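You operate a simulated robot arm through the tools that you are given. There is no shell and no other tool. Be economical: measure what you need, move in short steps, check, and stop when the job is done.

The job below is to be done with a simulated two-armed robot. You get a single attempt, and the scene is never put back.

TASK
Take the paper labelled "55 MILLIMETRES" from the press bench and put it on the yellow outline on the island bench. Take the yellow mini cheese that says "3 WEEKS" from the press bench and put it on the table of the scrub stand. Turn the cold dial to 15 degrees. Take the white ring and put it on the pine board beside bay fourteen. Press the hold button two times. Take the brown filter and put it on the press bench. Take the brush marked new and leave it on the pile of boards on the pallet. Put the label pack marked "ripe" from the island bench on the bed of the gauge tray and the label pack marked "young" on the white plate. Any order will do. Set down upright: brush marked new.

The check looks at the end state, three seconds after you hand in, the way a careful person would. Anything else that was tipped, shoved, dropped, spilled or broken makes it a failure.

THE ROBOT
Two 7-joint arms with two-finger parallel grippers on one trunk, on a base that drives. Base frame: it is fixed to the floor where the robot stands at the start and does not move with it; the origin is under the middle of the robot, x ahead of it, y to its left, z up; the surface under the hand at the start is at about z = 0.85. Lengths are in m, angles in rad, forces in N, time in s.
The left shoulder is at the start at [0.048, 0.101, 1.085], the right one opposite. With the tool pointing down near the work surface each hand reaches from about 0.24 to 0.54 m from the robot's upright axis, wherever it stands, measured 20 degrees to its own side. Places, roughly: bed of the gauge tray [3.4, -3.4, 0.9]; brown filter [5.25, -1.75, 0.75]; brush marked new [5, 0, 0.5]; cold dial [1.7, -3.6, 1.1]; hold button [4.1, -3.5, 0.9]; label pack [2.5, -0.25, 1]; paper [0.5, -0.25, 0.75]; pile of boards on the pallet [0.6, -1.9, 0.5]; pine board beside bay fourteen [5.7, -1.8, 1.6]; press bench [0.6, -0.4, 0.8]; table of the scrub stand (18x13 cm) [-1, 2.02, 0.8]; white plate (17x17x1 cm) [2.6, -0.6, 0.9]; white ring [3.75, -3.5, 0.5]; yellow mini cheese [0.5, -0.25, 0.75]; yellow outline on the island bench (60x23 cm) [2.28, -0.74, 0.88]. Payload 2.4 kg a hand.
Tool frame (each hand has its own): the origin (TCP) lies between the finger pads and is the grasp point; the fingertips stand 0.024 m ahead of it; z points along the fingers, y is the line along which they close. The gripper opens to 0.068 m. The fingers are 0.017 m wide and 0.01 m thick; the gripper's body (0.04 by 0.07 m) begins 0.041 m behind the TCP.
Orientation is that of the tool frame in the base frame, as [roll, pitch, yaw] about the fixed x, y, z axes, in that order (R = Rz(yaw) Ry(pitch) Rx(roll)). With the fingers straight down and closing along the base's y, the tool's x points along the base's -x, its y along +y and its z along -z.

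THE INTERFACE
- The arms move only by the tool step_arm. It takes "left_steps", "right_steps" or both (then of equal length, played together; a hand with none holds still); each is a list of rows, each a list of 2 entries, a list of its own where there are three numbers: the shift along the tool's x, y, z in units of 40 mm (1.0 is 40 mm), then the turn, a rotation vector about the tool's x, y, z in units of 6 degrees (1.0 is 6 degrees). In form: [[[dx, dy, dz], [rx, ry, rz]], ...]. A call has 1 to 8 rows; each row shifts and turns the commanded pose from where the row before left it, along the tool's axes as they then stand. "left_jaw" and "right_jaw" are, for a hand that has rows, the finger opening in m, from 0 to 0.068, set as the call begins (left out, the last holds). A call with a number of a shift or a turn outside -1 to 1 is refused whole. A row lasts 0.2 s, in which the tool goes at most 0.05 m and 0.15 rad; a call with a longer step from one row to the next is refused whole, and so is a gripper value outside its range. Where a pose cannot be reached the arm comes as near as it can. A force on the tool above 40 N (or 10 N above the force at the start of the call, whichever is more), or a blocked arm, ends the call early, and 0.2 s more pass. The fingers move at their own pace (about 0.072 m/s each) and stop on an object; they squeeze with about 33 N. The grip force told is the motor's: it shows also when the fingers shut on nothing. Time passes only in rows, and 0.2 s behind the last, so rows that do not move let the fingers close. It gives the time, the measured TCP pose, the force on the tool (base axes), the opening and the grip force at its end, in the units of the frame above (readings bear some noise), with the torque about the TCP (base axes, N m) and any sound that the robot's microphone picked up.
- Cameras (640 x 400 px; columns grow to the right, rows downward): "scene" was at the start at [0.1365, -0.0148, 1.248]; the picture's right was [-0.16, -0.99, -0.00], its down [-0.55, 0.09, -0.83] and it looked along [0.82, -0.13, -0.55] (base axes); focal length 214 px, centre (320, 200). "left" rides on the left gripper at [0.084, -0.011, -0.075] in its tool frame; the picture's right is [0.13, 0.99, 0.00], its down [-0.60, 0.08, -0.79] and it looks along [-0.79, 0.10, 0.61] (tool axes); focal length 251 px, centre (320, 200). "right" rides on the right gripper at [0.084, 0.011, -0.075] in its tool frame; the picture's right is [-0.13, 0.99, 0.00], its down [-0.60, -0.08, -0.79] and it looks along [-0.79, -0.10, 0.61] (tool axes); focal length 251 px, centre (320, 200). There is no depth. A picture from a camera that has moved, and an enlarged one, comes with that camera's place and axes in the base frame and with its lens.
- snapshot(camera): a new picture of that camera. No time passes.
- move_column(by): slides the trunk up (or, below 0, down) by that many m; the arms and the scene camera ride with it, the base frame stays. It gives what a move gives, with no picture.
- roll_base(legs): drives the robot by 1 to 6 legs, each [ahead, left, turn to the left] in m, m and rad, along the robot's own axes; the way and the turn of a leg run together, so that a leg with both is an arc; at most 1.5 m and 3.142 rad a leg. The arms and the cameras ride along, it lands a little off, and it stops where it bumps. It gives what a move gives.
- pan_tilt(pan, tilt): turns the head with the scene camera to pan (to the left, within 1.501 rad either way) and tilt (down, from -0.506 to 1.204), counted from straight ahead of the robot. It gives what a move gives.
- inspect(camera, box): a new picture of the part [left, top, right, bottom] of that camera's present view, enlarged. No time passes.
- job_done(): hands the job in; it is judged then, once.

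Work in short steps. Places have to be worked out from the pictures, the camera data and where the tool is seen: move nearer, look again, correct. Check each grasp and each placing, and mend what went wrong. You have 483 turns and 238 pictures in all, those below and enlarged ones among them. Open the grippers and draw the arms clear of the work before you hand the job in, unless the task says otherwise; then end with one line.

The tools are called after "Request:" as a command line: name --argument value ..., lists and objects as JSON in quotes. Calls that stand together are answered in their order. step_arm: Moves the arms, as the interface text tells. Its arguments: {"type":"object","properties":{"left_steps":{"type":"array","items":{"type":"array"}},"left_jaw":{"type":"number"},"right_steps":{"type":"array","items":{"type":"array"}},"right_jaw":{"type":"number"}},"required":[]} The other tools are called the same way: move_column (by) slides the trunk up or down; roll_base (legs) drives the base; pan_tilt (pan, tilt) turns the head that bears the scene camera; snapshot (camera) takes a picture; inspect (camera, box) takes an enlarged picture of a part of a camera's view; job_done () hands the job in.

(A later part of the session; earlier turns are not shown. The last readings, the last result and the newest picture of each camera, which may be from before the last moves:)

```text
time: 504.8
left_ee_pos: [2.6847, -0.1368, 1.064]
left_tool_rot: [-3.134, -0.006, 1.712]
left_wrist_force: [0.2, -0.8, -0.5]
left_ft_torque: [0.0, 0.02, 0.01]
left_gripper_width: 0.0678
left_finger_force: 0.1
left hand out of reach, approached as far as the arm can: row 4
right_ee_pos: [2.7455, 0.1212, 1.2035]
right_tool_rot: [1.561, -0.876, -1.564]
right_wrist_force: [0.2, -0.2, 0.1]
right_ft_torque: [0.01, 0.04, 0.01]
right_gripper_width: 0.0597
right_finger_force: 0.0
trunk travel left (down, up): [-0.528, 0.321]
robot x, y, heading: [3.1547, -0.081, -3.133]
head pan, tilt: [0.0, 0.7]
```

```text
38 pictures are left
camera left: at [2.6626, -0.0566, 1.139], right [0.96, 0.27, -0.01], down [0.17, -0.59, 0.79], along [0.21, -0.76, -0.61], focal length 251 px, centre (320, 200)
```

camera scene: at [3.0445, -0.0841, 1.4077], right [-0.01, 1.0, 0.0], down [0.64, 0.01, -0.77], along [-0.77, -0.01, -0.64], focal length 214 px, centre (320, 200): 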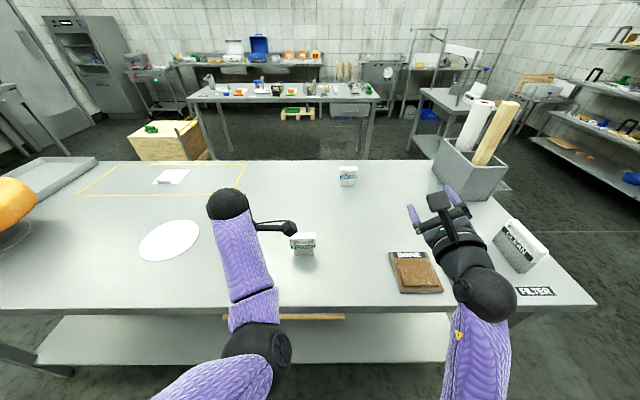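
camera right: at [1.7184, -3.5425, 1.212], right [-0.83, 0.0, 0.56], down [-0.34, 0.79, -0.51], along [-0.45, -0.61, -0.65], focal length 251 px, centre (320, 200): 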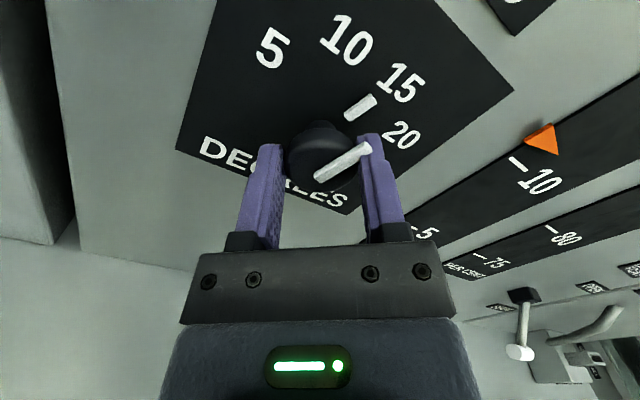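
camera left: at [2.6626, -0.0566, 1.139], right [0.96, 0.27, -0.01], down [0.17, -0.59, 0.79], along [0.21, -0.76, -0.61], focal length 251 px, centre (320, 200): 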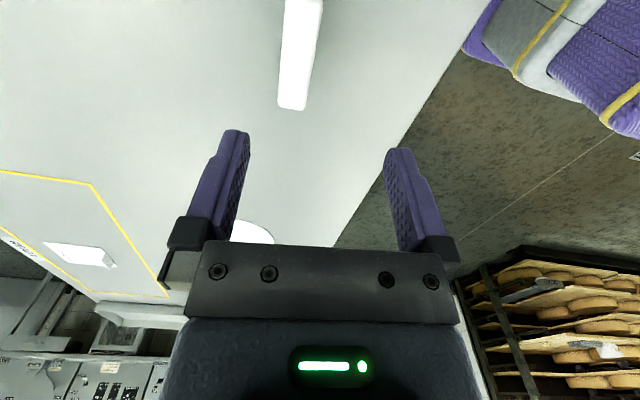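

I nudge the base 3 cm ahead, centre on the bar, and descend.

Request:
roll_base --legs '[[0.03, 0.0, 0.0]]'

Request:
step_arm --left_steps '[[[0.18, 0.33, 0.5], [0, 0, 0]], [[0, 0, 0.5], [0, 0, 0]]]'

Request:
snapshot --camera "left"

```text
time: 505.6
left_ee_pos: [2.6533, -0.1364, 1.0627]
left_tool_rot: [-3.138, -0.004, 1.709]
left_wrist_force: [0.4, 0.0, -0.2]
left_ft_torque: [0.03, -0.05, -0.03]
left_gripper_width: 0.0676
left_finger_force: 0.1
right_ee_pos: [2.7153, 0.1203, 1.2022]
right_tool_rot: [1.563, -0.877, -1.565]
right_wrist_force: [-0.5, 0.1, 0.3]
right_ft_torque: [0.01, 0.01, -0.01]
right_gripper_width: 0.06
right_finger_force: 0.0
trunk travel left (down, up): [-0.528, 0.321]
robot x, y, heading: [3.1203, -0.0869, -3.134]
head pan, tilt: [0.0, 0.7]
```

```text
time: 506.2
left_ee_pos: [2.6691, -0.1285, 1.0243]
left_tool_rot: [-3.135, -0.005, 1.71]
left_wrist_force: [0.3, -0.8, -0.7]
left_ft_torque: [-0.01, 0.04, -0.01]
left_gripper_width: 0.068
left_finger_force: 0.0
right_ee_pos: [2.7169, 0.1198, 1.203]
right_tool_rot: [1.56, -0.875, -1.564]
right_wrist_force: [0.7, -0.7, 0.3]
right_ft_torque: [-0.02, 0.01, 0.01]
right_gripper_width: 0.0602
right_finger_force: 0.0
trunk travel left (down, up): [-0.528, 0.321]
robot x, y, heading: [3.1231, -0.0832, -3.13]
head pan, tilt: [0.0, 0.7]
```

```text
37 pictures are left
camera left: at [2.6465, -0.048, 1.0984], right [0.96, 0.27, 0.0], down [0.17, -0.59, 0.79], along [0.21, -0.76, -0.61], focal length 251 px, centre (320, 200)
```

left: 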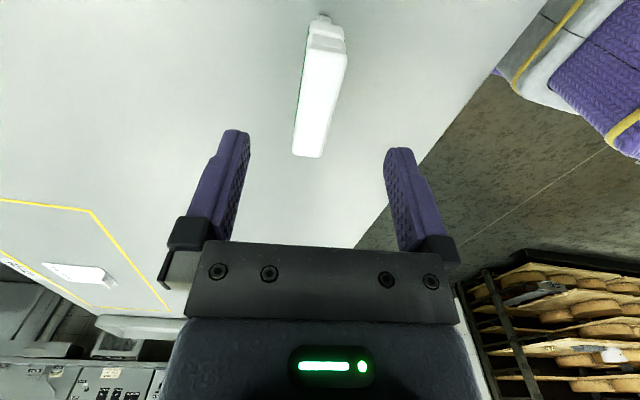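

Centred. Down and close.

Request:
step_arm --left_steps '[[[0, -0.1, 0.5], [0, 0, 0]], [[0, 0, 0.6], [0, 0, 0]], [[0, 0, 0.6], [0, 0, 0]]]'

Request:
step_arm --left_steps '[[[0, 0, 0], [0, 0, 0]], [[0, 0, 0], [0, 0, 0]], [[0, 0, 0], [0, 0, 0]]]' --left_jaw 0.0

Request:
snapshot --camera "left"

```text
time: 507.0
left_ee_pos: [2.691, -0.1368, 0.9649]
left_tool_rot: [-3.136, -0.007, 1.71]
left_wrist_force: [-0.1, 0.3, -0.6]
left_ft_torque: [-0.01, -0.01, 0.01]
left_gripper_width: 0.0679
left_finger_force: 0.0
left hand out of reach, approached as far as the arm can: row 1, 2, 3
right_ee_pos: [2.716, 0.1196, 1.2045]
right_tool_rot: [1.561, -0.876, -1.564]
right_wrist_force: [0.4, -0.7, 0.0]
right_ft_torque: [0.01, 0.01, -0.02]
right_gripper_width: 0.0602
right_finger_force: 0.2
trunk travel left (down, up): [-0.528, 0.321]
robot x, y, heading: [3.1263, -0.0827, -3.136]
head pan, tilt: [0.0, 0.7]
```

```text
time: 507.8
left_ee_pos: [2.6923, -0.1362, 0.9656]
left_tool_rot: [-3.135, -0.006, 1.71]
left_wrist_force: [0.5, 0.5, 7.3]
left_ft_torque: [0.07, 0.13, -0.09]
left_gripper_width: 0.0214
left_finger_force: 33.0
right_ee_pos: [2.7172, 0.1195, 1.204]
right_tool_rot: [1.56, -0.876, -1.562]
right_wrist_force: [0.3, -1.3, -0.2]
right_ft_torque: [0.01, 0.02, -0.04]
right_gripper_width: 0.0599
right_finger_force: 0.1
trunk travel left (down, up): [-0.528, 0.321]
robot x, y, heading: [3.123, -0.0824, -3.13]
head pan, tilt: [0.0, 0.7]
```

```text
36 pictures are left
camera left: at [2.6684, -0.0555, 1.0408], right [0.96, 0.27, -0.01], down [0.17, -0.59, 0.79], along [0.21, -0.76, -0.61], focal length 251 px, centre (320, 200)
```

left: 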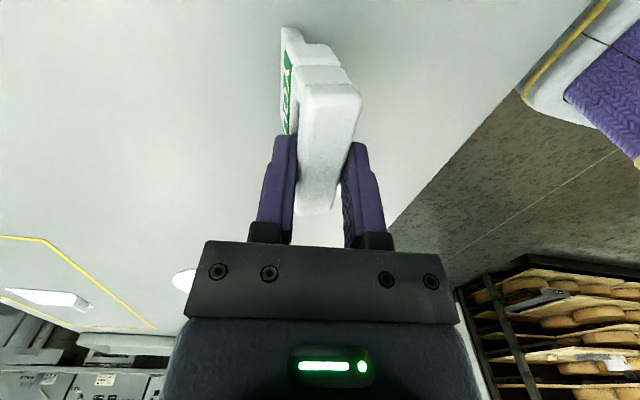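

Gripped (21.4 mm), though it was pulled a bit. I lift with the trunk and check whether the pack hangs straight.

Request:
move_column --by 0.12

Request:
inspect --camera "scene" --box '[230, 130, 390, 250]'

```text
time: 509.3
left_ee_pos: [2.6903, -0.1368, 1.0848]
left_tool_rot: [-3.138, -0.006, 1.711]
left_wrist_force: [1.3, 0.2, -1.3]
left_ft_torque: [-0.07, 0.0, -0.01]
left_gripper_width: 0.0212
left_finger_force: 32.8
right_ee_pos: [2.7147, 0.1202, 1.3224]
right_tool_rot: [1.561, -0.877, -1.566]
right_wrist_force: [-0.5, 0.1, -0.2]
right_ft_torque: [0.04, 0.01, 0.03]
right_gripper_width: 0.06
right_finger_force: 0.1
trunk travel left (down, up): [-0.648, 0.201]
robot x, y, heading: [3.125, -0.0827, -3.133]
head pan, tilt: [0.0, 0.7]
```

```text
3.33 times, centred on (310, 190) of scene
camera zoom: at [3.0255, -0.0843, 1.5879], right [-0.01, 1.0, 0.0], down [0.64, 0.01, -0.76], along [-0.76, -0.01, -0.64], focal length 715 px, centre (353, 233)
```

zoom: 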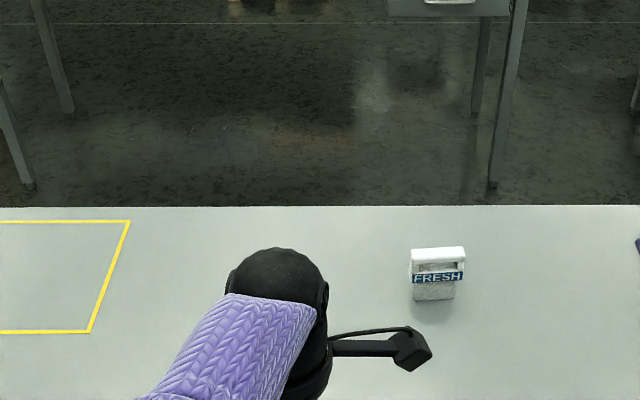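

I strafe so the pack is beside the plate and check the view.

Request:
roll_base --legs '[[0.0, 0.42, 0.0]]'

Request:
move_column --by -0.08

Request:
pan_tilt --pan 0.0 --tilt 0.9

Request:
snapshot --camera "left"

Request:
snapshot --camera "scene"

```text
time: 511.9
left_ee_pos: [2.6934, -0.5517, 1.0847]
left_tool_rot: [-3.137, -0.004, 1.702]
left_wrist_force: [0.2, -0.4, -1.5]
left_ft_torque: [0.04, 0.01, 0.02]
left_gripper_width: 0.0212
left_finger_force: 32.6
right_ee_pos: [2.719, -0.2957, 1.3243]
right_tool_rot: [1.561, -0.876, -1.573]
right_wrist_force: [-1.2, 0.1, -0.9]
right_ft_torque: [0.01, 0.02, 0.01]
right_gripper_width: 0.0598
right_finger_force: 0.1
trunk travel left (down, up): [-0.648, 0.201]
robot x, y, heading: [3.1274, -0.4992, -3.143]
head pan, tilt: [0.0, 0.7]
```

```text
time: 513.0
left_ee_pos: [2.6933, -0.5509, 1.0056]
left_tool_rot: [-3.138, -0.006, 1.701]
left_wrist_force: [-0.5, -0.5, -1.4]
left_ft_torque: [-0.05, -0.03, 0.0]
left_gripper_width: 0.0212
left_finger_force: 33.2
right_ee_pos: [2.7207, -0.2944, 1.244]
right_tool_rot: [1.559, -0.876, -1.57]
right_wrist_force: [0.7, 0.0, -0.7]
right_ft_torque: [-0.03, -0.01, 0.02]
right_gripper_width: 0.0602
right_finger_force: 0.1
trunk travel left (down, up): [-0.568, 0.281]
robot x, y, heading: [3.1229, -0.5032, -3.144]
head pan, tilt: [0.0, 0.7]
```

```text
time: 513.8
left_ee_pos: [2.6931, -0.5514, 1.0047]
left_tool_rot: [-3.136, -0.005, 1.702]
left_wrist_force: [-0.1, -0.6, -1.7]
left_ft_torque: [-0.02, 0.02, 0.0]
left_gripper_width: 0.0213
left_finger_force: 32.9
right_ee_pos: [2.7194, -0.2956, 1.243]
right_tool_rot: [1.561, -0.875, -1.573]
right_wrist_force: [-0.5, -0.7, -0.8]
right_ft_torque: [-0.04, 0.01, 0.0]
right_gripper_width: 0.0598
right_finger_force: 0.1
trunk travel left (down, up): [-0.568, 0.281]
robot x, y, heading: [3.1245, -0.5039, -3.139]
head pan, tilt: [0.0, 0.901]
```

```text
34 pictures are left
camera left: at [2.6711, -0.4704, 1.0804], right [0.97, 0.26, 0.0], down [0.16, -0.59, 0.79], along [0.2, -0.76, -0.61], focal length 251 px, centre (320, 200)
```

left: 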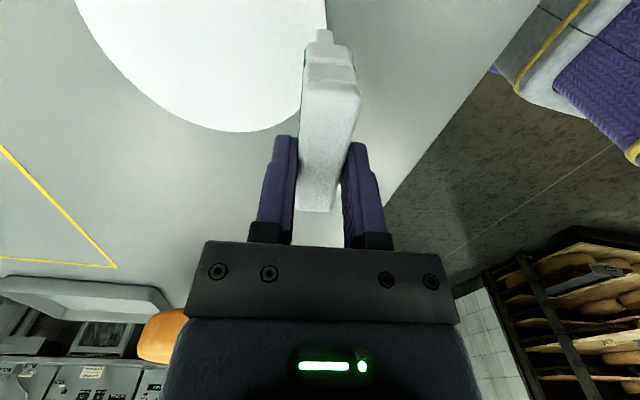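

```text
33 pictures are left
camera scene: at [3.0339, -0.5015, 1.4918], right [0.0, 1.0, 0.0], down [0.78, 0.0, -0.62], along [-0.62, 0.0, -0.78], focal length 214 px, centre (320, 200)
```

scene: 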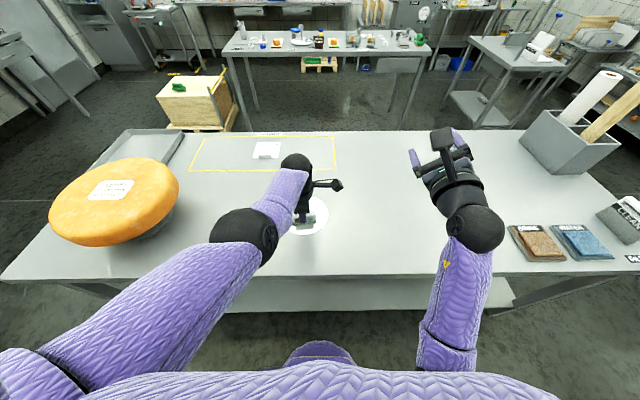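

The plate is round, centre ≈[2.607, -0.55]; the pack must go ~6 cm further in. I nudge the base 3 cm ahead, and raise the arm while lowering the trunk to gain reach.

Request:
roll_base --legs '[[0.03, 0.0, 0.0]]'

Request:
step_arm --left_steps '[[[0, 0, -0.6], [0, 0, 0]], [[0, 0, -0.6], [0, 0, 0]], [[0, 0, -0.6], [0, 0, 0]], [[0, 0, -0.6], [0, 0, 0]]]'

Request:
move_column --by -0.1

```text
time: 514.6
left_ee_pos: [2.6624, -0.5501, 1.0048]
left_tool_rot: [-3.138, -0.005, 1.703]
left_wrist_force: [-1.3, 0.2, -1.0]
left_ft_torque: [0.02, 0.0, -0.03]
left_gripper_width: 0.0209
left_finger_force: 32.9
right_ee_pos: [2.6887, -0.2955, 1.2432]
right_tool_rot: [1.562, -0.876, -1.572]
right_wrist_force: [-1.1, 0.9, 0.0]
right_ft_torque: [0.01, 0.01, 0.01]
right_gripper_width: 0.0601
right_finger_force: 0.1
trunk travel left (down, up): [-0.568, 0.281]
robot x, y, heading: [3.0953, -0.4998, -3.14]
head pan, tilt: [0.0, 0.901]
```

```text
time: 515.6
left_ee_pos: [2.6647, -0.5499, 1.1004]
left_tool_rot: [-3.136, -0.006, 1.701]
left_wrist_force: [-0.3, -0.3, -0.5]
left_ft_torque: [0.02, 0.0, -0.01]
left_gripper_width: 0.0212
left_finger_force: 33.2
right_ee_pos: [2.6904, -0.2952, 1.2431]
right_tool_rot: [1.561, -0.878, -1.571]
right_wrist_force: [0.3, -0.4, 0.6]
right_ft_torque: [-0.01, 0.0, 0.01]
right_gripper_width: 0.06
right_finger_force: 0.0
trunk travel left (down, up): [-0.568, 0.281]
robot x, y, heading: [3.0932, -0.5025, -3.142]
head pan, tilt: [0.0, 0.901]
```

```text
time: 516.9
left_ee_pos: [2.6631, -0.5515, 1.0015]
left_tool_rot: [-3.137, -0.006, 1.701]
left_wrist_force: [-0.5, -0.4, -1.3]
left_ft_torque: [0.0, 0.0, 0.03]
left_gripper_width: 0.0213
left_finger_force: 32.8
right_ee_pos: [2.6907, -0.2957, 1.1441]
right_tool_rot: [1.561, -0.875, -1.571]
right_wrist_force: [0.5, 0.5, 0.6]
right_ft_torque: [-0.05, 0.01, 0.05]
right_gripper_width: 0.0601
right_finger_force: 0.0
trunk travel left (down, up): [-0.468, 0.381]
robot x, y, heading: [3.0941, -0.5012, -3.146]
head pan, tilt: [0.0, 0.901]
```

Request:
step_arm --left_steps '[[[0.05, -0.4, 0], [0, 0, 0]], [[0.05, -0.4, 0], [0, 0, 0]], [[0, 0, 0.2], [0, 0, 0]]]'

Request:
snapshot --camera "left"

Request:
inspect --camera "scene" --box '[260, 140, 380, 230]'

```text
time: 517.7
left_ee_pos: [2.6311, -0.5509, 0.9939]
left_tool_rot: [-3.137, -0.006, 1.701]
left_wrist_force: [-1.2, -0.5, -1.2]
left_ft_torque: [-0.02, 0.02, 0.01]
left_gripper_width: 0.0213
left_finger_force: 33.6
right_ee_pos: [2.6887, -0.2944, 1.144]
right_tool_rot: [1.559, -0.878, -1.572]
right_wrist_force: [-0.5, 0.1, -0.8]
right_ft_torque: [-0.02, -0.03, -0.03]
right_gripper_width: 0.0601
right_finger_force: 0.1
trunk travel left (down, up): [-0.468, 0.381]
robot x, y, heading: [3.0961, -0.4981, -3.144]
head pan, tilt: [0.0, 0.901]
```

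```text
32 pictures are left
camera left: at [2.6092, -0.4702, 1.0699], right [0.97, 0.26, 0.0], down [0.16, -0.59, 0.79], along [0.2, -0.76, -0.61], focal length 251 px, centre (320, 200)
```

left: 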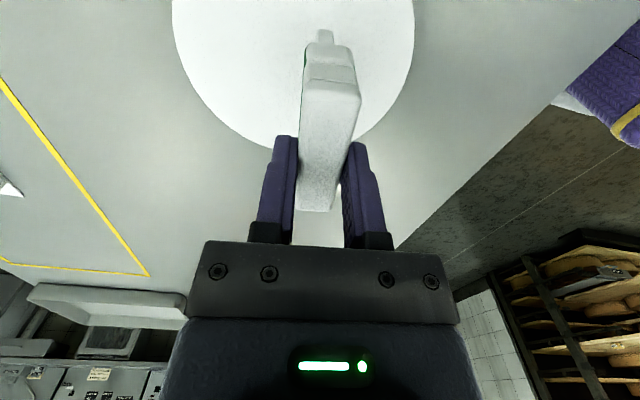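

```text
4.44 times, centred on (320, 185) of scene
camera zoom: at [2.9961, -0.5016, 1.3914], right [0.0, 1.0, 0.0], down [0.78, 0.0, -0.62], along [-0.62, 0.0, -0.78], focal length 953 px, centre (320, 267)
```

zoom: 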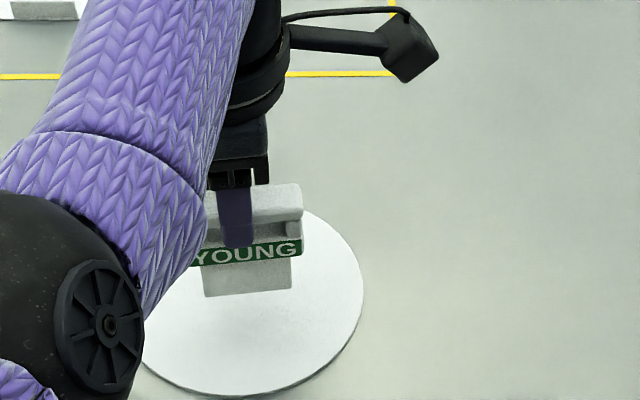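

The pack is upright over the plate. I lower it in small steps to contact.

Request:
step_arm --left_steps '[[[0, 0, 0.12], [0, 0, 0]], [[0, 0, 0.12], [0, 0, 0]]]'

Request:
step_arm --left_steps '[[[0, 0, 0.08], [0, 0, 0]], [[0, 0, 0.08], [0, 0, 0]]]'

```text
time: 518.3
left_ee_pos: [2.6314, -0.5514, 0.9856]
left_tool_rot: [-3.136, -0.005, 1.704]
left_wrist_force: [-0.3, -1.0, -0.2]
left_ft_torque: [0.01, 0.06, 0.0]
left_gripper_width: 0.0213
left_finger_force: 32.8
right_ee_pos: [2.6892, -0.2949, 1.1431]
right_tool_rot: [1.561, -0.876, -1.57]
right_wrist_force: [0.3, 0.7, -0.3]
right_ft_torque: [-0.01, 0.02, -0.01]
right_gripper_width: 0.0603
right_finger_force: 0.1
trunk travel left (down, up): [-0.468, 0.381]
robot x, y, heading: [3.0942, -0.5031, -3.139]
head pan, tilt: [0.0, 0.901]
```

```text
time: 518.9
left_ee_pos: [2.6307, -0.5515, 0.9788]
left_tool_rot: [-3.137, -0.005, 1.702]
left_wrist_force: [-0.1, 0.8, -0.2]
left_ft_torque: [0.03, 0.01, 0.01]
left_gripper_width: 0.0212
left_finger_force: 33.1
right_ee_pos: [2.6892, -0.2957, 1.143]
right_tool_rot: [1.557, -0.876, -1.571]
right_wrist_force: [1.1, -0.9, 0.0]
right_ft_torque: [0.01, -0.02, 0.01]
right_gripper_width: 0.0599
right_finger_force: 0.1
trunk travel left (down, up): [-0.468, 0.381]
robot x, y, heading: [3.0958, -0.5035, -3.14]
head pan, tilt: [0.0, 0.901]
```

Request:
step_arm --left_steps '[[[0, 0, 0.06], [0, 0, 0]], [[0, 0, 0.06], [0, 0, 0]]]'

Request:
step_arm --left_steps '[[[0, 0, 0.05], [0, 0, 0]], [[0, 0, 0.05], [0, 0, 0]]]'

```text
time: 519.5
left_ee_pos: [2.631, -0.5493, 0.9744]
left_tool_rot: [-3.134, -0.005, 1.702]
left_wrist_force: [-1.0, 0.1, 6.3]
left_ft_torque: [-0.03, 0.01, 0.0]
left_gripper_width: 0.0214
left_finger_force: 32.7
right_ee_pos: [2.69, -0.2946, 1.1429]
right_tool_rot: [1.56, -0.878, -1.57]
right_wrist_force: [-0.3, -0.6, 0.1]
right_ft_torque: [0.02, 0.02, 0.02]
right_gripper_width: 0.0599
right_finger_force: 0.1
trunk travel left (down, up): [-0.468, 0.381]
robot x, y, heading: [3.0966, -0.5018, -3.142]
head pan, tilt: [0.0, 0.901]
```

```text
time: 520.2
left_ee_pos: [2.6305, -0.5511, 0.9736]
left_tool_rot: [-3.124, -0.008, 1.704]
left_wrist_force: [2.5, 0.3, 20.3]
left_ft_torque: [-0.22, -0.27, 0.05]
left_gripper_width: 0.0212
left_finger_force: 33.5
right_ee_pos: [2.6918, -0.2948, 1.1444]
right_tool_rot: [1.557, -0.878, -1.568]
right_wrist_force: [-0.2, 0.0, -0.1]
right_ft_torque: [0.03, 0.01, 0.0]
right_gripper_width: 0.0599
right_finger_force: 0.0
trunk travel left (down, up): [-0.468, 0.381]
robot x, y, heading: [3.0922, -0.5005, -3.137]
head pan, tilt: [0.0, 0.901]
stopped in row 2 (left hand): the force on the tool passed its limit at 42 N (the readings are from after the stop); the commanded pose is now the measured one
```

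Contact. I open fully, then rise straight with the trunk.

Request:
step_arm --left_steps '[[[0, 0, -0.03], [0, 0, 0]], [[0, 0, 0], [0, 0, 0]], [[0, 0, 0], [0, 0, 0]]]' --left_jaw 0.068

Request:
move_column --by 0.15

Request:
snapshot --camera "left"

Request:
roll_base --legs '[[-0.45, 0.0, 0.0]]'

Request:
pan_tilt --pan 0.0 --tilt 0.55

Request:
snapshot --camera "scene"

```text
time: 521.0
left_ee_pos: [2.6295, -0.5512, 0.972]
left_tool_rot: [-3.131, -0.006, 1.705]
left_wrist_force: [0.2, 0.2, -0.6]
left_ft_torque: [-0.01, -0.01, -0.01]
left_gripper_width: 0.0681
left_finger_force: 0.0
right_ee_pos: [2.6909, -0.2951, 1.1438]
right_tool_rot: [1.56, -0.876, -1.571]
right_wrist_force: [-0.6, 0.4, -0.1]
right_ft_torque: [0.01, 0.03, 0.02]
right_gripper_width: 0.0599
right_finger_force: 0.1
trunk travel left (down, up): [-0.468, 0.381]
robot x, y, heading: [3.0914, -0.5069, -3.142]
head pan, tilt: [0.0, 0.901]
```

```text
time: 522.7
left_ee_pos: [2.6294, -0.5515, 1.1344]
left_tool_rot: [-3.106, -0.01, 1.704]
left_wrist_force: [-1.2, 0.8, 0.4]
left_ft_torque: [0.03, 0.04, -0.01]
left_gripper_width: 0.0677
left_finger_force: 0.0
right_ee_pos: [2.6898, -0.2943, 1.2926]
right_tool_rot: [1.563, -0.877, -1.572]
right_wrist_force: [-0.1, 0.1, -0.6]
right_ft_torque: [0.02, -0.03, -0.04]
right_gripper_width: 0.0599
right_finger_force: 0.0
trunk travel left (down, up): [-0.618, 0.231]
robot x, y, heading: [3.0937, -0.5006, -3.137]
head pan, tilt: [0.0, 0.901]
```

```text
30 pictures are left
camera left: at [2.6101, -0.471, 1.2094], right [0.97, 0.26, -0.03], down [0.19, -0.59, 0.78], along [0.18, -0.76, -0.62], focal length 251 px, centre (320, 200)
```

left: 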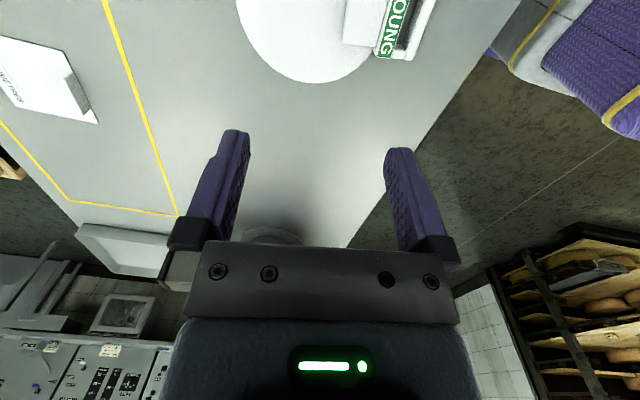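

```text
time: 525.5
left_ee_pos: [3.087, -0.5518, 1.1351]
left_tool_rot: [-3.105, -0.01, 1.706]
left_wrist_force: [1.0, 0.4, 0.0]
left_ft_torque: [0.02, -0.04, -0.02]
left_gripper_width: 0.0681
left_finger_force: 0.1
right_ee_pos: [3.1457, -0.2945, 1.2942]
right_tool_rot: [1.559, -0.876, -1.566]
right_wrist_force: [0.3, -0.1, 0.4]
right_ft_torque: [-0.02, -0.05, 0.0]
right_gripper_width: 0.0599
right_finger_force: 0.1
trunk travel left (down, up): [-0.618, 0.231]
robot x, y, heading: [3.5518, -0.5, -3.134]
head pan, tilt: [0.0, 0.901]
```

```text
time: 526.3
left_ee_pos: [3.0858, -0.5514, 1.1352]
left_tool_rot: [-3.108, -0.01, 1.706]
left_wrist_force: [0.6, -0.5, -0.4]
left_ft_torque: [0.01, -0.01, -0.02]
left_gripper_width: 0.068
left_finger_force: 0.1
right_ee_pos: [3.1443, -0.2948, 1.2936]
right_tool_rot: [1.56, -0.875, -1.565]
right_wrist_force: [-0.4, -0.3, 0.3]
right_ft_torque: [0.01, 0.0, -0.02]
right_gripper_width: 0.0602
right_finger_force: 0.1
trunk travel left (down, up): [-0.618, 0.231]
robot x, y, heading: [3.5558, -0.4971, -3.137]
head pan, tilt: [0.0, 0.55]
```

```text
29 pictures are left
camera scene: at [3.4483, -0.5002, 1.5711], right [-0.01, 1.0, 0.0], down [0.52, 0.0, -0.85], along [-0.85, -0.01, -0.52], focal length 214 px, centre (320, 200)
```

scene: 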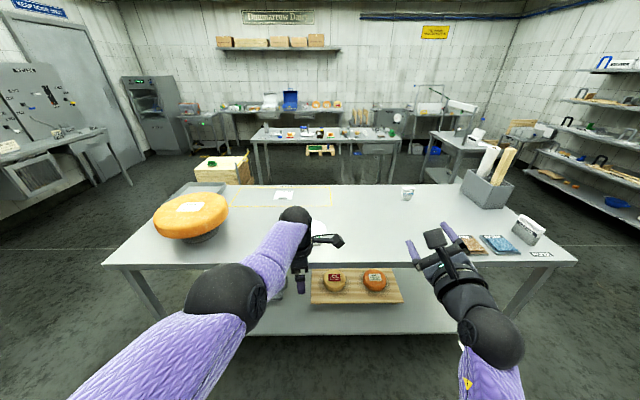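

The left view suggests the pack may have tipped over. I move sideways to see it clearly.

Request:
roll_base --legs '[[0.1, 0.3, 0.0]]'

Request:
pan_tilt --pan -0.35 --tilt 0.6

Request:
snapshot --camera "scene"

```text
time: 528.4
left_ee_pos: [2.9866, -0.8524, 1.1338]
left_tool_rot: [-3.106, -0.01, 1.704]
left_wrist_force: [-0.4, -0.3, 0.2]
left_ft_torque: [0.01, 0.01, 0.04]
left_gripper_width: 0.0681
left_finger_force: 0.0
right_ee_pos: [3.0465, -0.5963, 1.2931]
right_tool_rot: [1.562, -0.875, -1.57]
right_wrist_force: [0.1, -0.6, 0.9]
right_ft_torque: [0.0, -0.04, -0.05]
right_gripper_width: 0.0598
right_finger_force: 0.1
trunk travel left (down, up): [-0.618, 0.231]
robot x, y, heading: [3.4503, -0.8017, -3.14]
head pan, tilt: [0.0, 0.55]
```

```text
time: 529.3
left_ee_pos: [2.9867, -0.8517, 1.1347]
left_tool_rot: [-3.108, -0.01, 1.703]
left_wrist_force: [0.0, 0.6, -0.1]
left_ft_torque: [-0.03, -0.01, 0.01]
left_gripper_width: 0.068
left_finger_force: 0.0
right_ee_pos: [3.0461, -0.5958, 1.2941]
right_tool_rot: [1.561, -0.878, -1.57]
right_wrist_force: [-0.9, 0.3, 0.2]
right_ft_torque: [0.01, 0.01, 0.0]
right_gripper_width: 0.0598
right_finger_force: 0.0
trunk travel left (down, up): [-0.618, 0.231]
robot x, y, heading: [3.4503, -0.7997, -3.137]
head pan, tilt: [-0.351, 0.6]
```

```text
28 pictures are left
camera scene: at [3.3549, -0.771, 1.5666], right [0.34, 0.94, 0.0], down [0.53, -0.19, -0.82], along [-0.78, 0.28, -0.57], focal length 214 px, centre (320, 200)
```

scene: 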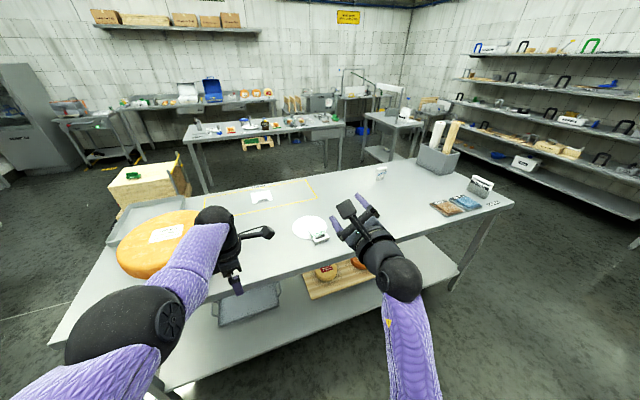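

Request:
inspect --camera "scene" --box '[280, 200, 350, 255]'

```text
7.27 times, centred on (315, 228) of scene
camera zoom: at [3.3549, -0.771, 1.5666], right [0.34, 0.94, 0.0], down [0.53, -0.19, -0.82], along [-0.78, 0.28, -0.57], focal length 1560 px, centre (356, 0)
```

zoom: 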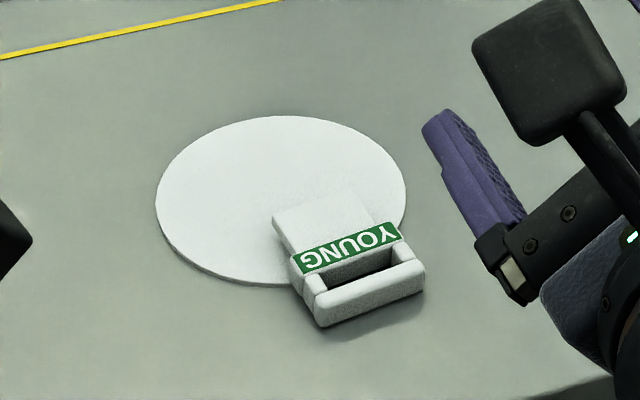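

YOUNG has tipped onto its back with the handle hanging off the plate. I'll re-grip it by its body (57 mm wide) and set it fully on the plate. First I turn the left wrist back so it closes along y.

Request:
step_arm --left_steps '[[[0, 0, 0], [-0.33, 0, 0]], [[0, 0, 0], [0, 0, 1]], [[0, 0, 0], [0, 0, 1]], [[0, 0, 0], [0, 0, 1]], [[0, 0, 0], [0, 0, 1]], [[0, 0, 0], [0, 0, 1]], [[0, 0, 0], [0, 0, 1]], [[0, 0, 0], [0, 0, 1]]]' --left_jaw 0.068

Request:
step_arm --left_steps '[[[0, 0, 0], [0, 0, 1]], [[0, 0, 0], [0, 0, 1]], [[0, 0, 0], [0, 0, 1]], [[0, 0, 0], [0, 0, 1]], [[0, 0, 0], [0, 0, 1]], [[0, 0, 0], [0, 0, 1]], [[0, 0, 0], [0, 0, 1]], [[0, 0, 0], [0, 0, 1]]]'

Request:
step_arm --left_steps '[[[0, 0, 0], [0, 0, 1]], [[0, 0, 0], [0, 0, 0.3]]]'

Request:
roll_base --legs '[[0.0, -0.31, 0.0], [0.27, 0.0, 0.0]]'

Request:
snapshot --camera "left"

```text
time: 531.1
left_ee_pos: [2.9912, -0.853, 1.1349]
left_tool_rot: [-3.134, -0.006, 0.968]
left_wrist_force: [-0.2, 0.3, 0.1]
left_ft_torque: [0.01, -0.01, 0.01]
left_gripper_width: 0.0681
left_finger_force: 0.1
left hand out of reach, approached as far as the arm can: row 1
right_ee_pos: [3.0461, -0.5956, 1.2932]
right_tool_rot: [1.561, -0.877, -1.569]
right_wrist_force: [0.1, 0.3, -0.5]
right_ft_torque: [-0.01, 0.05, 0.02]
right_gripper_width: 0.0598
right_finger_force: 0.0
trunk travel left (down, up): [-0.618, 0.231]
robot x, y, heading: [3.453, -0.8048, -3.14]
head pan, tilt: [-0.351, 0.6]
```

```text
time: 532.9
left_ee_pos: [2.9905, -0.8515, 1.1354]
left_tool_rot: [-3.132, 0.002, 0.13]
left_wrist_force: [-0.5, 0.5, 0.5]
left_ft_torque: [-0.02, 0.02, -0.01]
left_gripper_width: 0.068
left_finger_force: 0.2
right_ee_pos: [3.0459, -0.5948, 1.2941]
right_tool_rot: [1.56, -0.876, -1.569]
right_wrist_force: [0.1, 0.6, 0.0]
right_ft_torque: [-0.01, 0.0, 0.0]
right_gripper_width: 0.06
right_finger_force: 0.1
trunk travel left (down, up): [-0.618, 0.231]
robot x, y, heading: [3.4501, -0.8, -3.136]
head pan, tilt: [-0.351, 0.6]
```

```text
time: 533.5
left_ee_pos: [2.9907, -0.8518, 1.1354]
left_tool_rot: [-3.131, 0.005, -0.003]
left_wrist_force: [0.3, 0.0, 0.0]
left_ft_torque: [0.01, 0.0, -0.01]
left_gripper_width: 0.0679
left_finger_force: 0.0
right_ee_pos: [3.0454, -0.5944, 1.2941]
right_tool_rot: [1.561, -0.876, -1.569]
right_wrist_force: [-0.1, -0.1, 0.4]
right_ft_torque: [0.03, -0.02, 0.0]
right_gripper_width: 0.06
right_finger_force: 0.1
trunk travel left (down, up): [-0.618, 0.231]
robot x, y, heading: [3.4464, -0.8015, -3.135]
head pan, tilt: [-0.351, 0.6]
```

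```text
time: 537.1
left_ee_pos: [2.7233, -0.5424, 1.1352]
left_tool_rot: [-3.131, 0.003, -0.002]
left_wrist_force: [0.3, 0.2, -0.2]
left_ft_torque: [0.02, 0.0, 0.0]
left_gripper_width: 0.0682
left_finger_force: 0.0
right_ee_pos: [2.7762, -0.2859, 1.294]
right_tool_rot: [1.562, -0.876, -1.568]
right_wrist_force: [-0.3, -0.5, 0.0]
right_ft_torque: [0.0, 0.0, -0.02]
right_gripper_width: 0.0596
right_finger_force: 0.1
trunk travel left (down, up): [-0.618, 0.231]
robot x, y, heading: [3.1823, -0.4907, -3.137]
head pan, tilt: [-0.351, 0.6]
```

```text
26 pictures are left
camera left: at [2.8063, -0.5333, 1.2094], right [0.13, -0.99, -0.01], down [-0.6, -0.09, 0.79], along [-0.79, -0.1, -0.61], focal length 251 px, centre (320, 200)
```

left: 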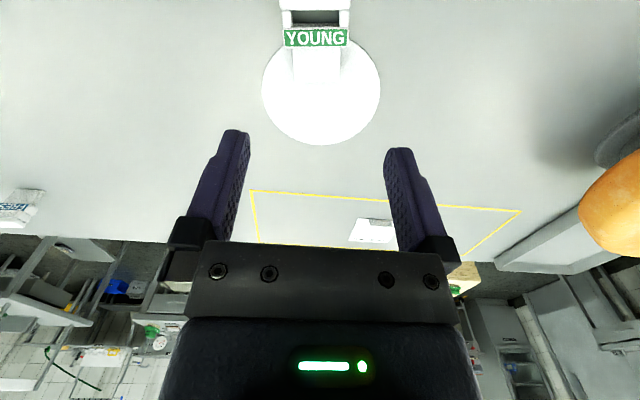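

Clear view: pack body centre ≈[2.665, -0.543]. I drive 6 cm ahead, lower the trunk and approach.

Request:
roll_base --legs '[[0.06, 0.0, 0.0]]'

Request:
move_column --by -0.16

Request:
snapshot --camera "left"

```text
time: 538.0
left_ee_pos: [2.6617, -0.5427, 1.1353]
left_tool_rot: [-3.132, 0.001, -0.001]
left_wrist_force: [-0.1, -0.3, 0.4]
left_ft_torque: [0.0, -0.03, 0.0]
left_gripper_width: 0.0681
left_finger_force: 0.1
right_ee_pos: [2.7168, -0.2857, 1.293]
right_tool_rot: [1.561, -0.877, -1.569]
right_wrist_force: [1.2, 0.5, -0.3]
right_ft_torque: [-0.01, 0.01, -0.01]
right_gripper_width: 0.06
right_finger_force: 0.1
trunk travel left (down, up): [-0.618, 0.231]
robot x, y, heading: [3.127, -0.489, -3.14]
head pan, tilt: [-0.351, 0.6]
```

```text
time: 539.9
left_ee_pos: [2.6636, -0.5431, 0.9755]
left_tool_rot: [-3.131, 0.004, -0.002]
left_wrist_force: [0.7, -0.3, 0.6]
left_ft_torque: [0.01, -0.03, 0.01]
left_gripper_width: 0.068
left_finger_force: 0.2
right_ee_pos: [2.7168, -0.2861, 1.134]
right_tool_rot: [1.561, -0.875, -1.567]
right_wrist_force: [0.3, -0.2, 0.2]
right_ft_torque: [-0.02, 0.02, 0.0]
right_gripper_width: 0.06
right_finger_force: 0.0
trunk travel left (down, up): [-0.458, 0.391]
robot x, y, heading: [3.1238, -0.4923, -3.138]
head pan, tilt: [-0.351, 0.6]
```

```text
25 pictures are left
camera left: at [2.7469, -0.5336, 1.0499], right [0.13, -0.99, -0.01], down [-0.6, -0.09, 0.79], along [-0.79, -0.1, -0.61], focal length 251 px, centre (320, 200)
```

left: 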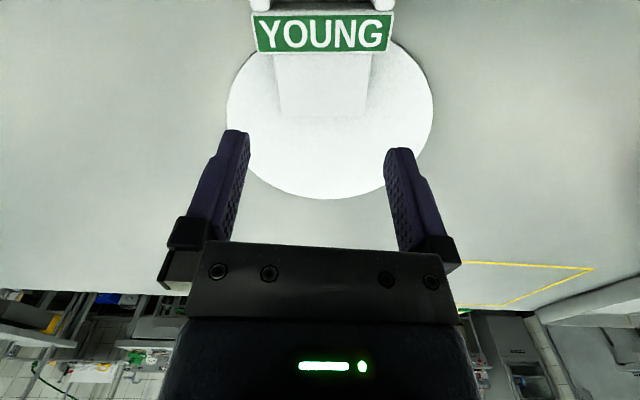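

Aligned over the body. I descend around it and close.

Request:
step_arm --left_steps '[[[0, 0.05, 0.5], [0, 0, 0]], [[0, 0, 0.5], [0, 0, 0]], [[0, 0, 0.35], [0, 0, 0]]]'

Request:
step_arm --left_steps '[[[0, 0, 0], [0, 0, 0]], [[0, 0, 0], [0, 0, 0]], [[0, 0, 0], [0, 0, 0]]]' --left_jaw 0.04

Request:
snapshot --camera "left"

```text
time: 540.7
left_ee_pos: [2.6717, -0.5459, 0.926]
left_tool_rot: [-3.131, 0.002, 0.0]
left_wrist_force: [-0.3, 0.7, 1.1]
left_ft_torque: [-0.01, -0.02, -0.01]
left_gripper_width: 0.068
left_finger_force: 0.0
left hand out of reach, approached as far as the arm can: row 3
right_ee_pos: [2.717, -0.2868, 1.1336]
right_tool_rot: [1.561, -0.876, -1.569]
right_wrist_force: [-0.6, 0.7, 0.1]
right_ft_torque: [0.0, -0.02, -0.01]
right_gripper_width: 0.0601
right_finger_force: 0.2
trunk travel left (down, up): [-0.458, 0.391]
robot x, y, heading: [3.1248, -0.4903, -3.135]
head pan, tilt: [-0.351, 0.6]
```

```text
time: 541.5
left_ee_pos: [2.6716, -0.5462, 0.9248]
left_tool_rot: [-3.132, 0.002, 0.0]
left_wrist_force: [-0.6, 0.9, 0.0]
left_ft_torque: [0.04, 0.0, 0.0]
left_gripper_width: 0.0402
left_finger_force: 0.5
right_ee_pos: [2.7189, -0.2874, 1.1328]
right_tool_rot: [1.561, -0.875, -1.569]
right_wrist_force: [0.3, 0.5, -0.3]
right_ft_torque: [-0.02, -0.01, -0.03]
right_gripper_width: 0.06
right_finger_force: 0.0
trunk travel left (down, up): [-0.458, 0.391]
robot x, y, heading: [3.1259, -0.492, -3.131]
head pan, tilt: [-0.351, 0.6]
```

```text
24 pictures are left
camera left: at [2.7549, -0.537, 0.999], right [0.13, -0.99, -0.01], down [-0.6, -0.09, 0.79], along [-0.79, -0.1, -0.61], focal length 251 px, centre (320, 200)
```

left: 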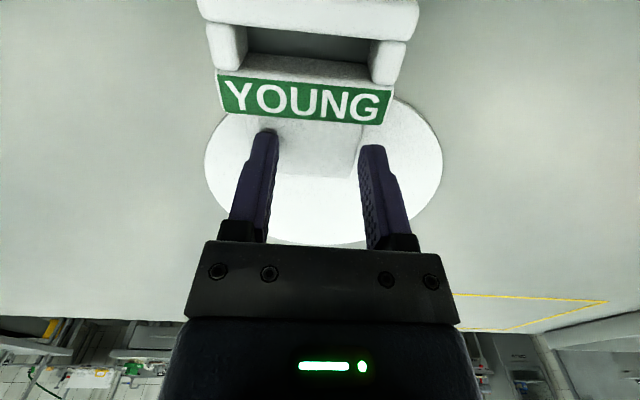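

The fingers closed just above the thin body. I reopen, lower 9 mm by trunk, and close again.

Request:
step_arm --left_steps '[[[0, 0, -0.1], [0, 0, 0]], [[0, 0, 0], [0, 0, 0]], [[0, 0, 0], [0, 0, 0]]]' --left_jaw 0.068

Request:
move_column --by -0.012

Request:
step_arm --left_steps '[[[0, 0, 0], [0, 0, 0]], [[0, 0, 0], [0, 0, 0]], [[0, 0, 0], [0, 0, 0]]]' --left_jaw 0.04

```text
time: 542.3
left_ee_pos: [2.6707, -0.5456, 0.9287]
left_tool_rot: [-3.131, 0.004, -0.002]
left_wrist_force: [0.1, 0.3, 0.9]
left_ft_torque: [0.01, 0.03, 0.01]
left_gripper_width: 0.068
left_finger_force: 0.1
right_ee_pos: [2.7168, -0.2857, 1.1335]
right_tool_rot: [1.562, -0.876, -1.569]
right_wrist_force: [-0.7, -0.6, 0.0]
right_ft_torque: [0.0, -0.02, -0.03]
right_gripper_width: 0.0598
right_finger_force: 0.0
trunk travel left (down, up): [-0.458, 0.391]
robot x, y, heading: [3.124, -0.4886, -3.136]
head pan, tilt: [-0.351, 0.6]
```

```text
time: 542.9
left_ee_pos: [2.6702, -0.5455, 0.9194]
left_tool_rot: [-3.13, 0.013, -0.003]
left_wrist_force: [-4.8, 0.8, 38.5]
left_ft_torque: [1.36, -0.22, 0.2]
left_gripper_width: 0.0678
left_finger_force: 0.1
right_ee_pos: [2.7199, -0.2858, 1.1231]
right_tool_rot: [1.557, -0.877, -1.563]
right_wrist_force: [0.1, 0.0, -0.7]
right_ft_torque: [-0.05, -0.03, -0.02]
right_gripper_width: 0.0599
right_finger_force: 0.1
trunk travel left (down, up): [-0.446, 0.403]
robot x, y, heading: [3.1246, -0.4888, -3.136]
head pan, tilt: [-0.351, 0.6]
```

```text
time: 543.3
left_ee_pos: [2.6707, -0.5415, 0.9209]
left_tool_rot: [-3.123, 0.011, -0.004]
left_wrist_force: [4.6, 5.3, 23.9]
left_ft_torque: [0.68, -0.31, -0.05]
left_gripper_width: 0.0511
left_finger_force: 6.7
right_ee_pos: [2.7199, -0.2859, 1.1217]
right_tool_rot: [1.558, -0.877, -1.569]
right_wrist_force: [-0.1, 0.4, -1.0]
right_ft_torque: [0.0, -0.02, -0.01]
right_gripper_width: 0.0598
right_finger_force: 0.0
trunk travel left (down, up): [-0.446, 0.403]
robot x, y, heading: [3.1222, -0.4902, -3.146]
head pan, tilt: [-0.351, 0.6]
stopped in row 2 (left hand): the force on the tool passed its limit at 51 N (the readings are from after the stop); the commanded pose is now the measured one
```

Request:
snapshot --camera "left"

```text
23 pictures are left
camera left: at [2.7551, -0.5332, 0.9937], right [0.12, -0.99, -0.02], down [-0.6, -0.09, 0.8], along [-0.79, -0.09, -0.6], focal length 251 px, centre (320, 200)
```

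left: 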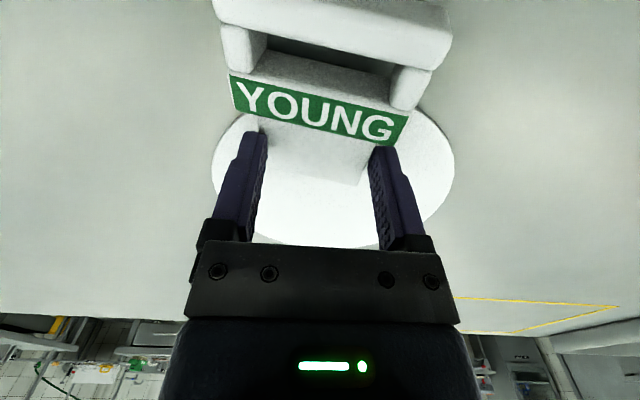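

The fingers now flank the body. I continue closing.

Request:
step_arm --left_steps '[[[0, 0, -0.08], [0, 0, 0]], [[0, 0, 0], [0, 0, 0]], [[0, 0, 0], [0, 0, 0]]]' --left_jaw 0.03

Request:
snapshot --camera "left"

```text
time: 544.1
left_ee_pos: [2.6708, -0.5441, 0.9219]
left_tool_rot: [-3.126, 0.006, -0.004]
left_wrist_force: [-0.9, -2.0, 12.6]
left_ft_torque: [0.26, -0.03, 0.09]
left_gripper_width: 0.0447
left_finger_force: 9.5
right_ee_pos: [2.717, -0.2845, 1.1219]
right_tool_rot: [1.558, -0.876, -1.569]
right_wrist_force: [-0.4, 0.0, 0.4]
right_ft_torque: [0.02, 0.01, 0.0]
right_gripper_width: 0.0602
right_finger_force: 0.1
trunk travel left (down, up): [-0.446, 0.403]
robot x, y, heading: [3.121, -0.4882, -3.135]
head pan, tilt: [-0.351, 0.6]
```

```text
22 pictures are left
camera left: at [2.755, -0.5351, 0.995], right [0.13, -0.99, -0.02], down [-0.6, -0.09, 0.8], along [-0.79, -0.09, -0.61], focal length 251 px, centre (320, 200)
```

left: 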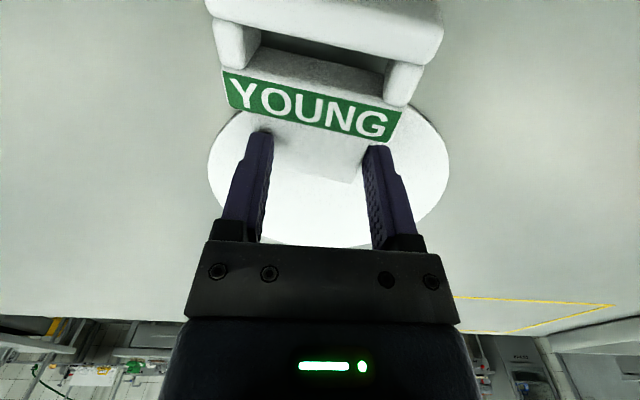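

The body is too thin to grip this way. Better: grip the handle bar itself from above (one finger through the handle opening), closing along x. I rise, and turn the left wrist 90° again.

Request:
step_arm --left_steps '[[[0, 0, -0.3], [0, 0, 0]], [[0, 0, -0.3], [0, 0, 0]], [[0, 0, 0], [0, 0, 0]]]' --left_jaw 0.068

Request:
move_column --by 0.1

Request:
roll_base --legs '[[-0.1, 0.0, 0.0]]'

Request:
snapshot --camera "left"

```text
time: 544.9
left_ee_pos: [2.6714, -0.5427, 0.9466]
left_tool_rot: [-3.124, 0.005, -0.005]
left_wrist_force: [0.0, -0.4, 0.1]
left_ft_torque: [0.04, 0.01, -0.01]
left_gripper_width: 0.068
left_finger_force: 0.2
right_ee_pos: [2.7181, -0.2839, 1.1208]
right_tool_rot: [1.56, -0.876, -1.57]
right_wrist_force: [0.2, 0.4, 0.2]
right_ft_torque: [-0.01, -0.01, 0.01]
right_gripper_width: 0.0599
right_finger_force: 0.1
trunk travel left (down, up): [-0.446, 0.403]
robot x, y, heading: [3.1236, -0.4899, -3.141]
head pan, tilt: [-0.351, 0.6]
```

```text
time: 546.2
left_ee_pos: [2.6711, -0.5434, 1.0457]
left_tool_rot: [-3.121, 0.005, -0.004]
left_wrist_force: [0.5, -0.4, 0.1]
left_ft_torque: [-0.01, -0.04, -0.01]
left_gripper_width: 0.0679
left_finger_force: 0.1
right_ee_pos: [2.7179, -0.2863, 1.2216]
right_tool_rot: [1.56, -0.875, -1.57]
right_wrist_force: [0.3, 0.7, 0.3]
right_ft_torque: [0.01, 0.01, 0.04]
right_gripper_width: 0.0602
right_finger_force: 0.1
trunk travel left (down, up): [-0.546, 0.303]
robot x, y, heading: [3.1225, -0.49, -3.139]
head pan, tilt: [-0.351, 0.6]
```

```text
time: 547.4
left_ee_pos: [2.7696, -0.5421, 1.0447]
left_tool_rot: [-3.123, 0.007, -0.006]
left_wrist_force: [-0.4, 0.0, -0.3]
left_ft_torque: [0.02, 0.0, -0.01]
left_gripper_width: 0.0681
left_finger_force: 0.2
right_ee_pos: [2.818, -0.2847, 1.2219]
right_tool_rot: [1.558, -0.875, -1.572]
right_wrist_force: [0.4, 0.1, -0.2]
right_ft_torque: [0.01, -0.01, 0.0]
right_gripper_width: 0.06
right_finger_force: 0.1
trunk travel left (down, up): [-0.546, 0.303]
robot x, y, heading: [3.2218, -0.4925, -3.133]
head pan, tilt: [-0.351, 0.6]
```

```text
21 pictures are left
camera left: at [2.8545, -0.5341, 1.1195], right [0.12, -0.99, -0.02], down [-0.6, -0.09, 0.8], along [-0.79, -0.09, -0.61], focal length 251 px, centre (320, 200)
```

left: 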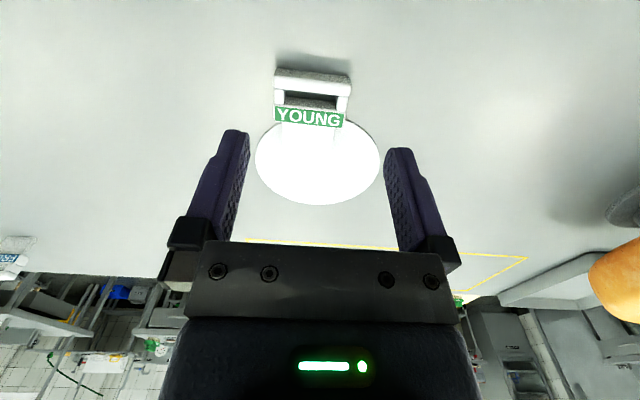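

Bar centre ≈[2.741, -0.540], parallel to y; the opening is ~18 mm deep. I turn the left wrist by -90° and set the jaw to 27 mm.

Request:
step_arm --left_steps '[[[0, 0, 0], [-0.18, 0, -1]], [[0, 0, 0], [0, 0, -1]], [[0, 0, 0], [0, 0, -1]], [[0, 0, 0], [0, 0, -1]], [[0, 0, 0], [0, 0, -1]], [[0, 0, 0], [0, 0, -1]], [[0, 0, 0], [0, 0, -1]], [[0, 0, 0], [0, 0, -1]]]' --left_jaw 0.028

Request:
step_arm --left_steps '[[[0, 0, 0], [0, 0, -1]], [[0, 0, 0], [0, 0, -1]], [[0, 0, 0], [0, 0, -1]], [[0, 0, 0], [0, 0, -1]], [[0, 0, 0], [0, 0, -1]], [[0, 0, 0], [0, 0, -1]], [[0, 0, 0], [0, 0, -1]]]'

Request:
snapshot --camera "left"

```text
time: 549.1
left_ee_pos: [2.7688, -0.5414, 1.0449]
left_tool_rot: [-3.139, 0.006, 0.835]
left_wrist_force: [-0.9, -0.5, -0.3]
left_ft_torque: [-0.02, 0.01, 0.02]
left_gripper_width: 0.0279
left_finger_force: 0.0
right_ee_pos: [2.8175, -0.2839, 1.2206]
right_tool_rot: [1.561, -0.876, -1.571]
right_wrist_force: [-0.6, 0.4, -0.5]
right_ft_torque: [0.02, 0.03, 0.03]
right_gripper_width: 0.0599
right_finger_force: 0.0
trunk travel left (down, up): [-0.546, 0.303]
robot x, y, heading: [3.2246, -0.4902, -3.139]
head pan, tilt: [-0.351, 0.6]
```

```text
time: 550.8
left_ee_pos: [2.7685, -0.5423, 1.0449]
left_tool_rot: [-3.137, 0.003, 1.566]
left_wrist_force: [-0.1, 0.0, -0.5]
left_ft_torque: [0.0, 0.01, 0.03]
left_gripper_width: 0.0277
left_finger_force: 0.1
right_ee_pos: [2.8181, -0.2839, 1.2209]
right_tool_rot: [1.56, -0.875, -1.572]
right_wrist_force: [-0.7, -0.9, 0.3]
right_ft_torque: [0.02, 0.0, 0.0]
right_gripper_width: 0.0598
right_finger_force: 0.1
trunk travel left (down, up): [-0.546, 0.303]
robot x, y, heading: [3.2211, -0.4893, -3.137]
head pan, tilt: [-0.351, 0.6]
```

```text
20 pictures are left
camera left: at [2.7585, -0.4596, 1.1193], right [0.99, 0.12, -0.01], down [0.08, -0.6, 0.79], along [0.1, -0.79, -0.61], focal length 251 px, centre (320, 200)
```

left: 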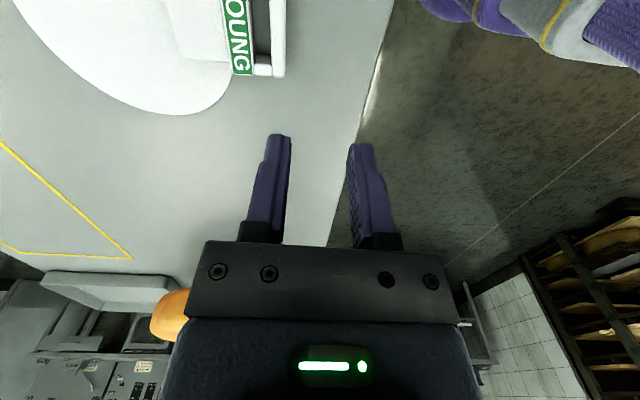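

Bar centre measured at x≈2.737. I shift over it and lower the trunk so the tips are just above the bar, then look again.

Request:
step_arm --left_steps '[[[0.05, -0.4, 0], [0, 0, 0]], [[0, -0.39, 0], [0, 0, 0]], [[0, 0, 0], [0, 0, 0]]]'

Request:
move_column --by -0.1

Request:
snapshot --camera "left"

```text
time: 551.5
left_ee_pos: [2.7621, -0.5448, 1.05]
left_tool_rot: [-3.135, 0.002, 1.566]
left_wrist_force: [0.2, 0.6, -0.1]
left_ft_torque: [0.02, 0.02, 0.03]
left_gripper_width: 0.0279
left_finger_force: 0.0
left hand out of reach, approached as far as the arm can: row 1, 2
right_ee_pos: [2.8182, -0.2842, 1.2212]
right_tool_rot: [1.563, -0.877, -1.571]
right_wrist_force: [0.3, 0.2, -0.2]
right_ft_torque: [-0.01, 0.01, -0.01]
right_gripper_width: 0.06
right_finger_force: 0.1
trunk travel left (down, up): [-0.546, 0.303]
robot x, y, heading: [3.2236, -0.492, -3.141]
head pan, tilt: [-0.351, 0.6]
```

```text
time: 552.9
left_ee_pos: [2.7608, -0.5441, 0.9495]
left_tool_rot: [-3.137, 0.001, 1.563]
left_wrist_force: [0.6, 0.0, -0.1]
left_ft_torque: [0.02, -0.04, 0.0]
left_gripper_width: 0.0282
left_finger_force: 0.2
right_ee_pos: [2.8169, -0.2831, 1.1224]
right_tool_rot: [1.558, -0.876, -1.568]
right_wrist_force: [-0.3, 0.0, 0.2]
right_ft_torque: [-0.03, 0.0, 0.0]
right_gripper_width: 0.0601
right_finger_force: 0.1
trunk travel left (down, up): [-0.446, 0.403]
robot x, y, heading: [3.2229, -0.4887, -3.14]
head pan, tilt: [-0.351, 0.6]
```

```text
19 pictures are left
camera left: at [2.7511, -0.4605, 1.0237], right [0.99, 0.12, -0.01], down [0.08, -0.6, 0.79], along [0.09, -0.79, -0.61], focal length 251 px, centre (320, 200)
```

left: 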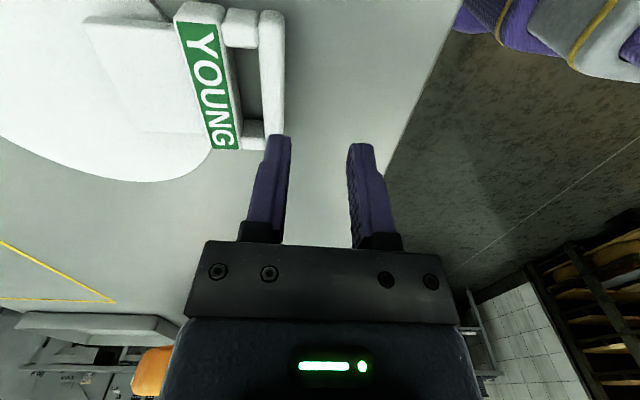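

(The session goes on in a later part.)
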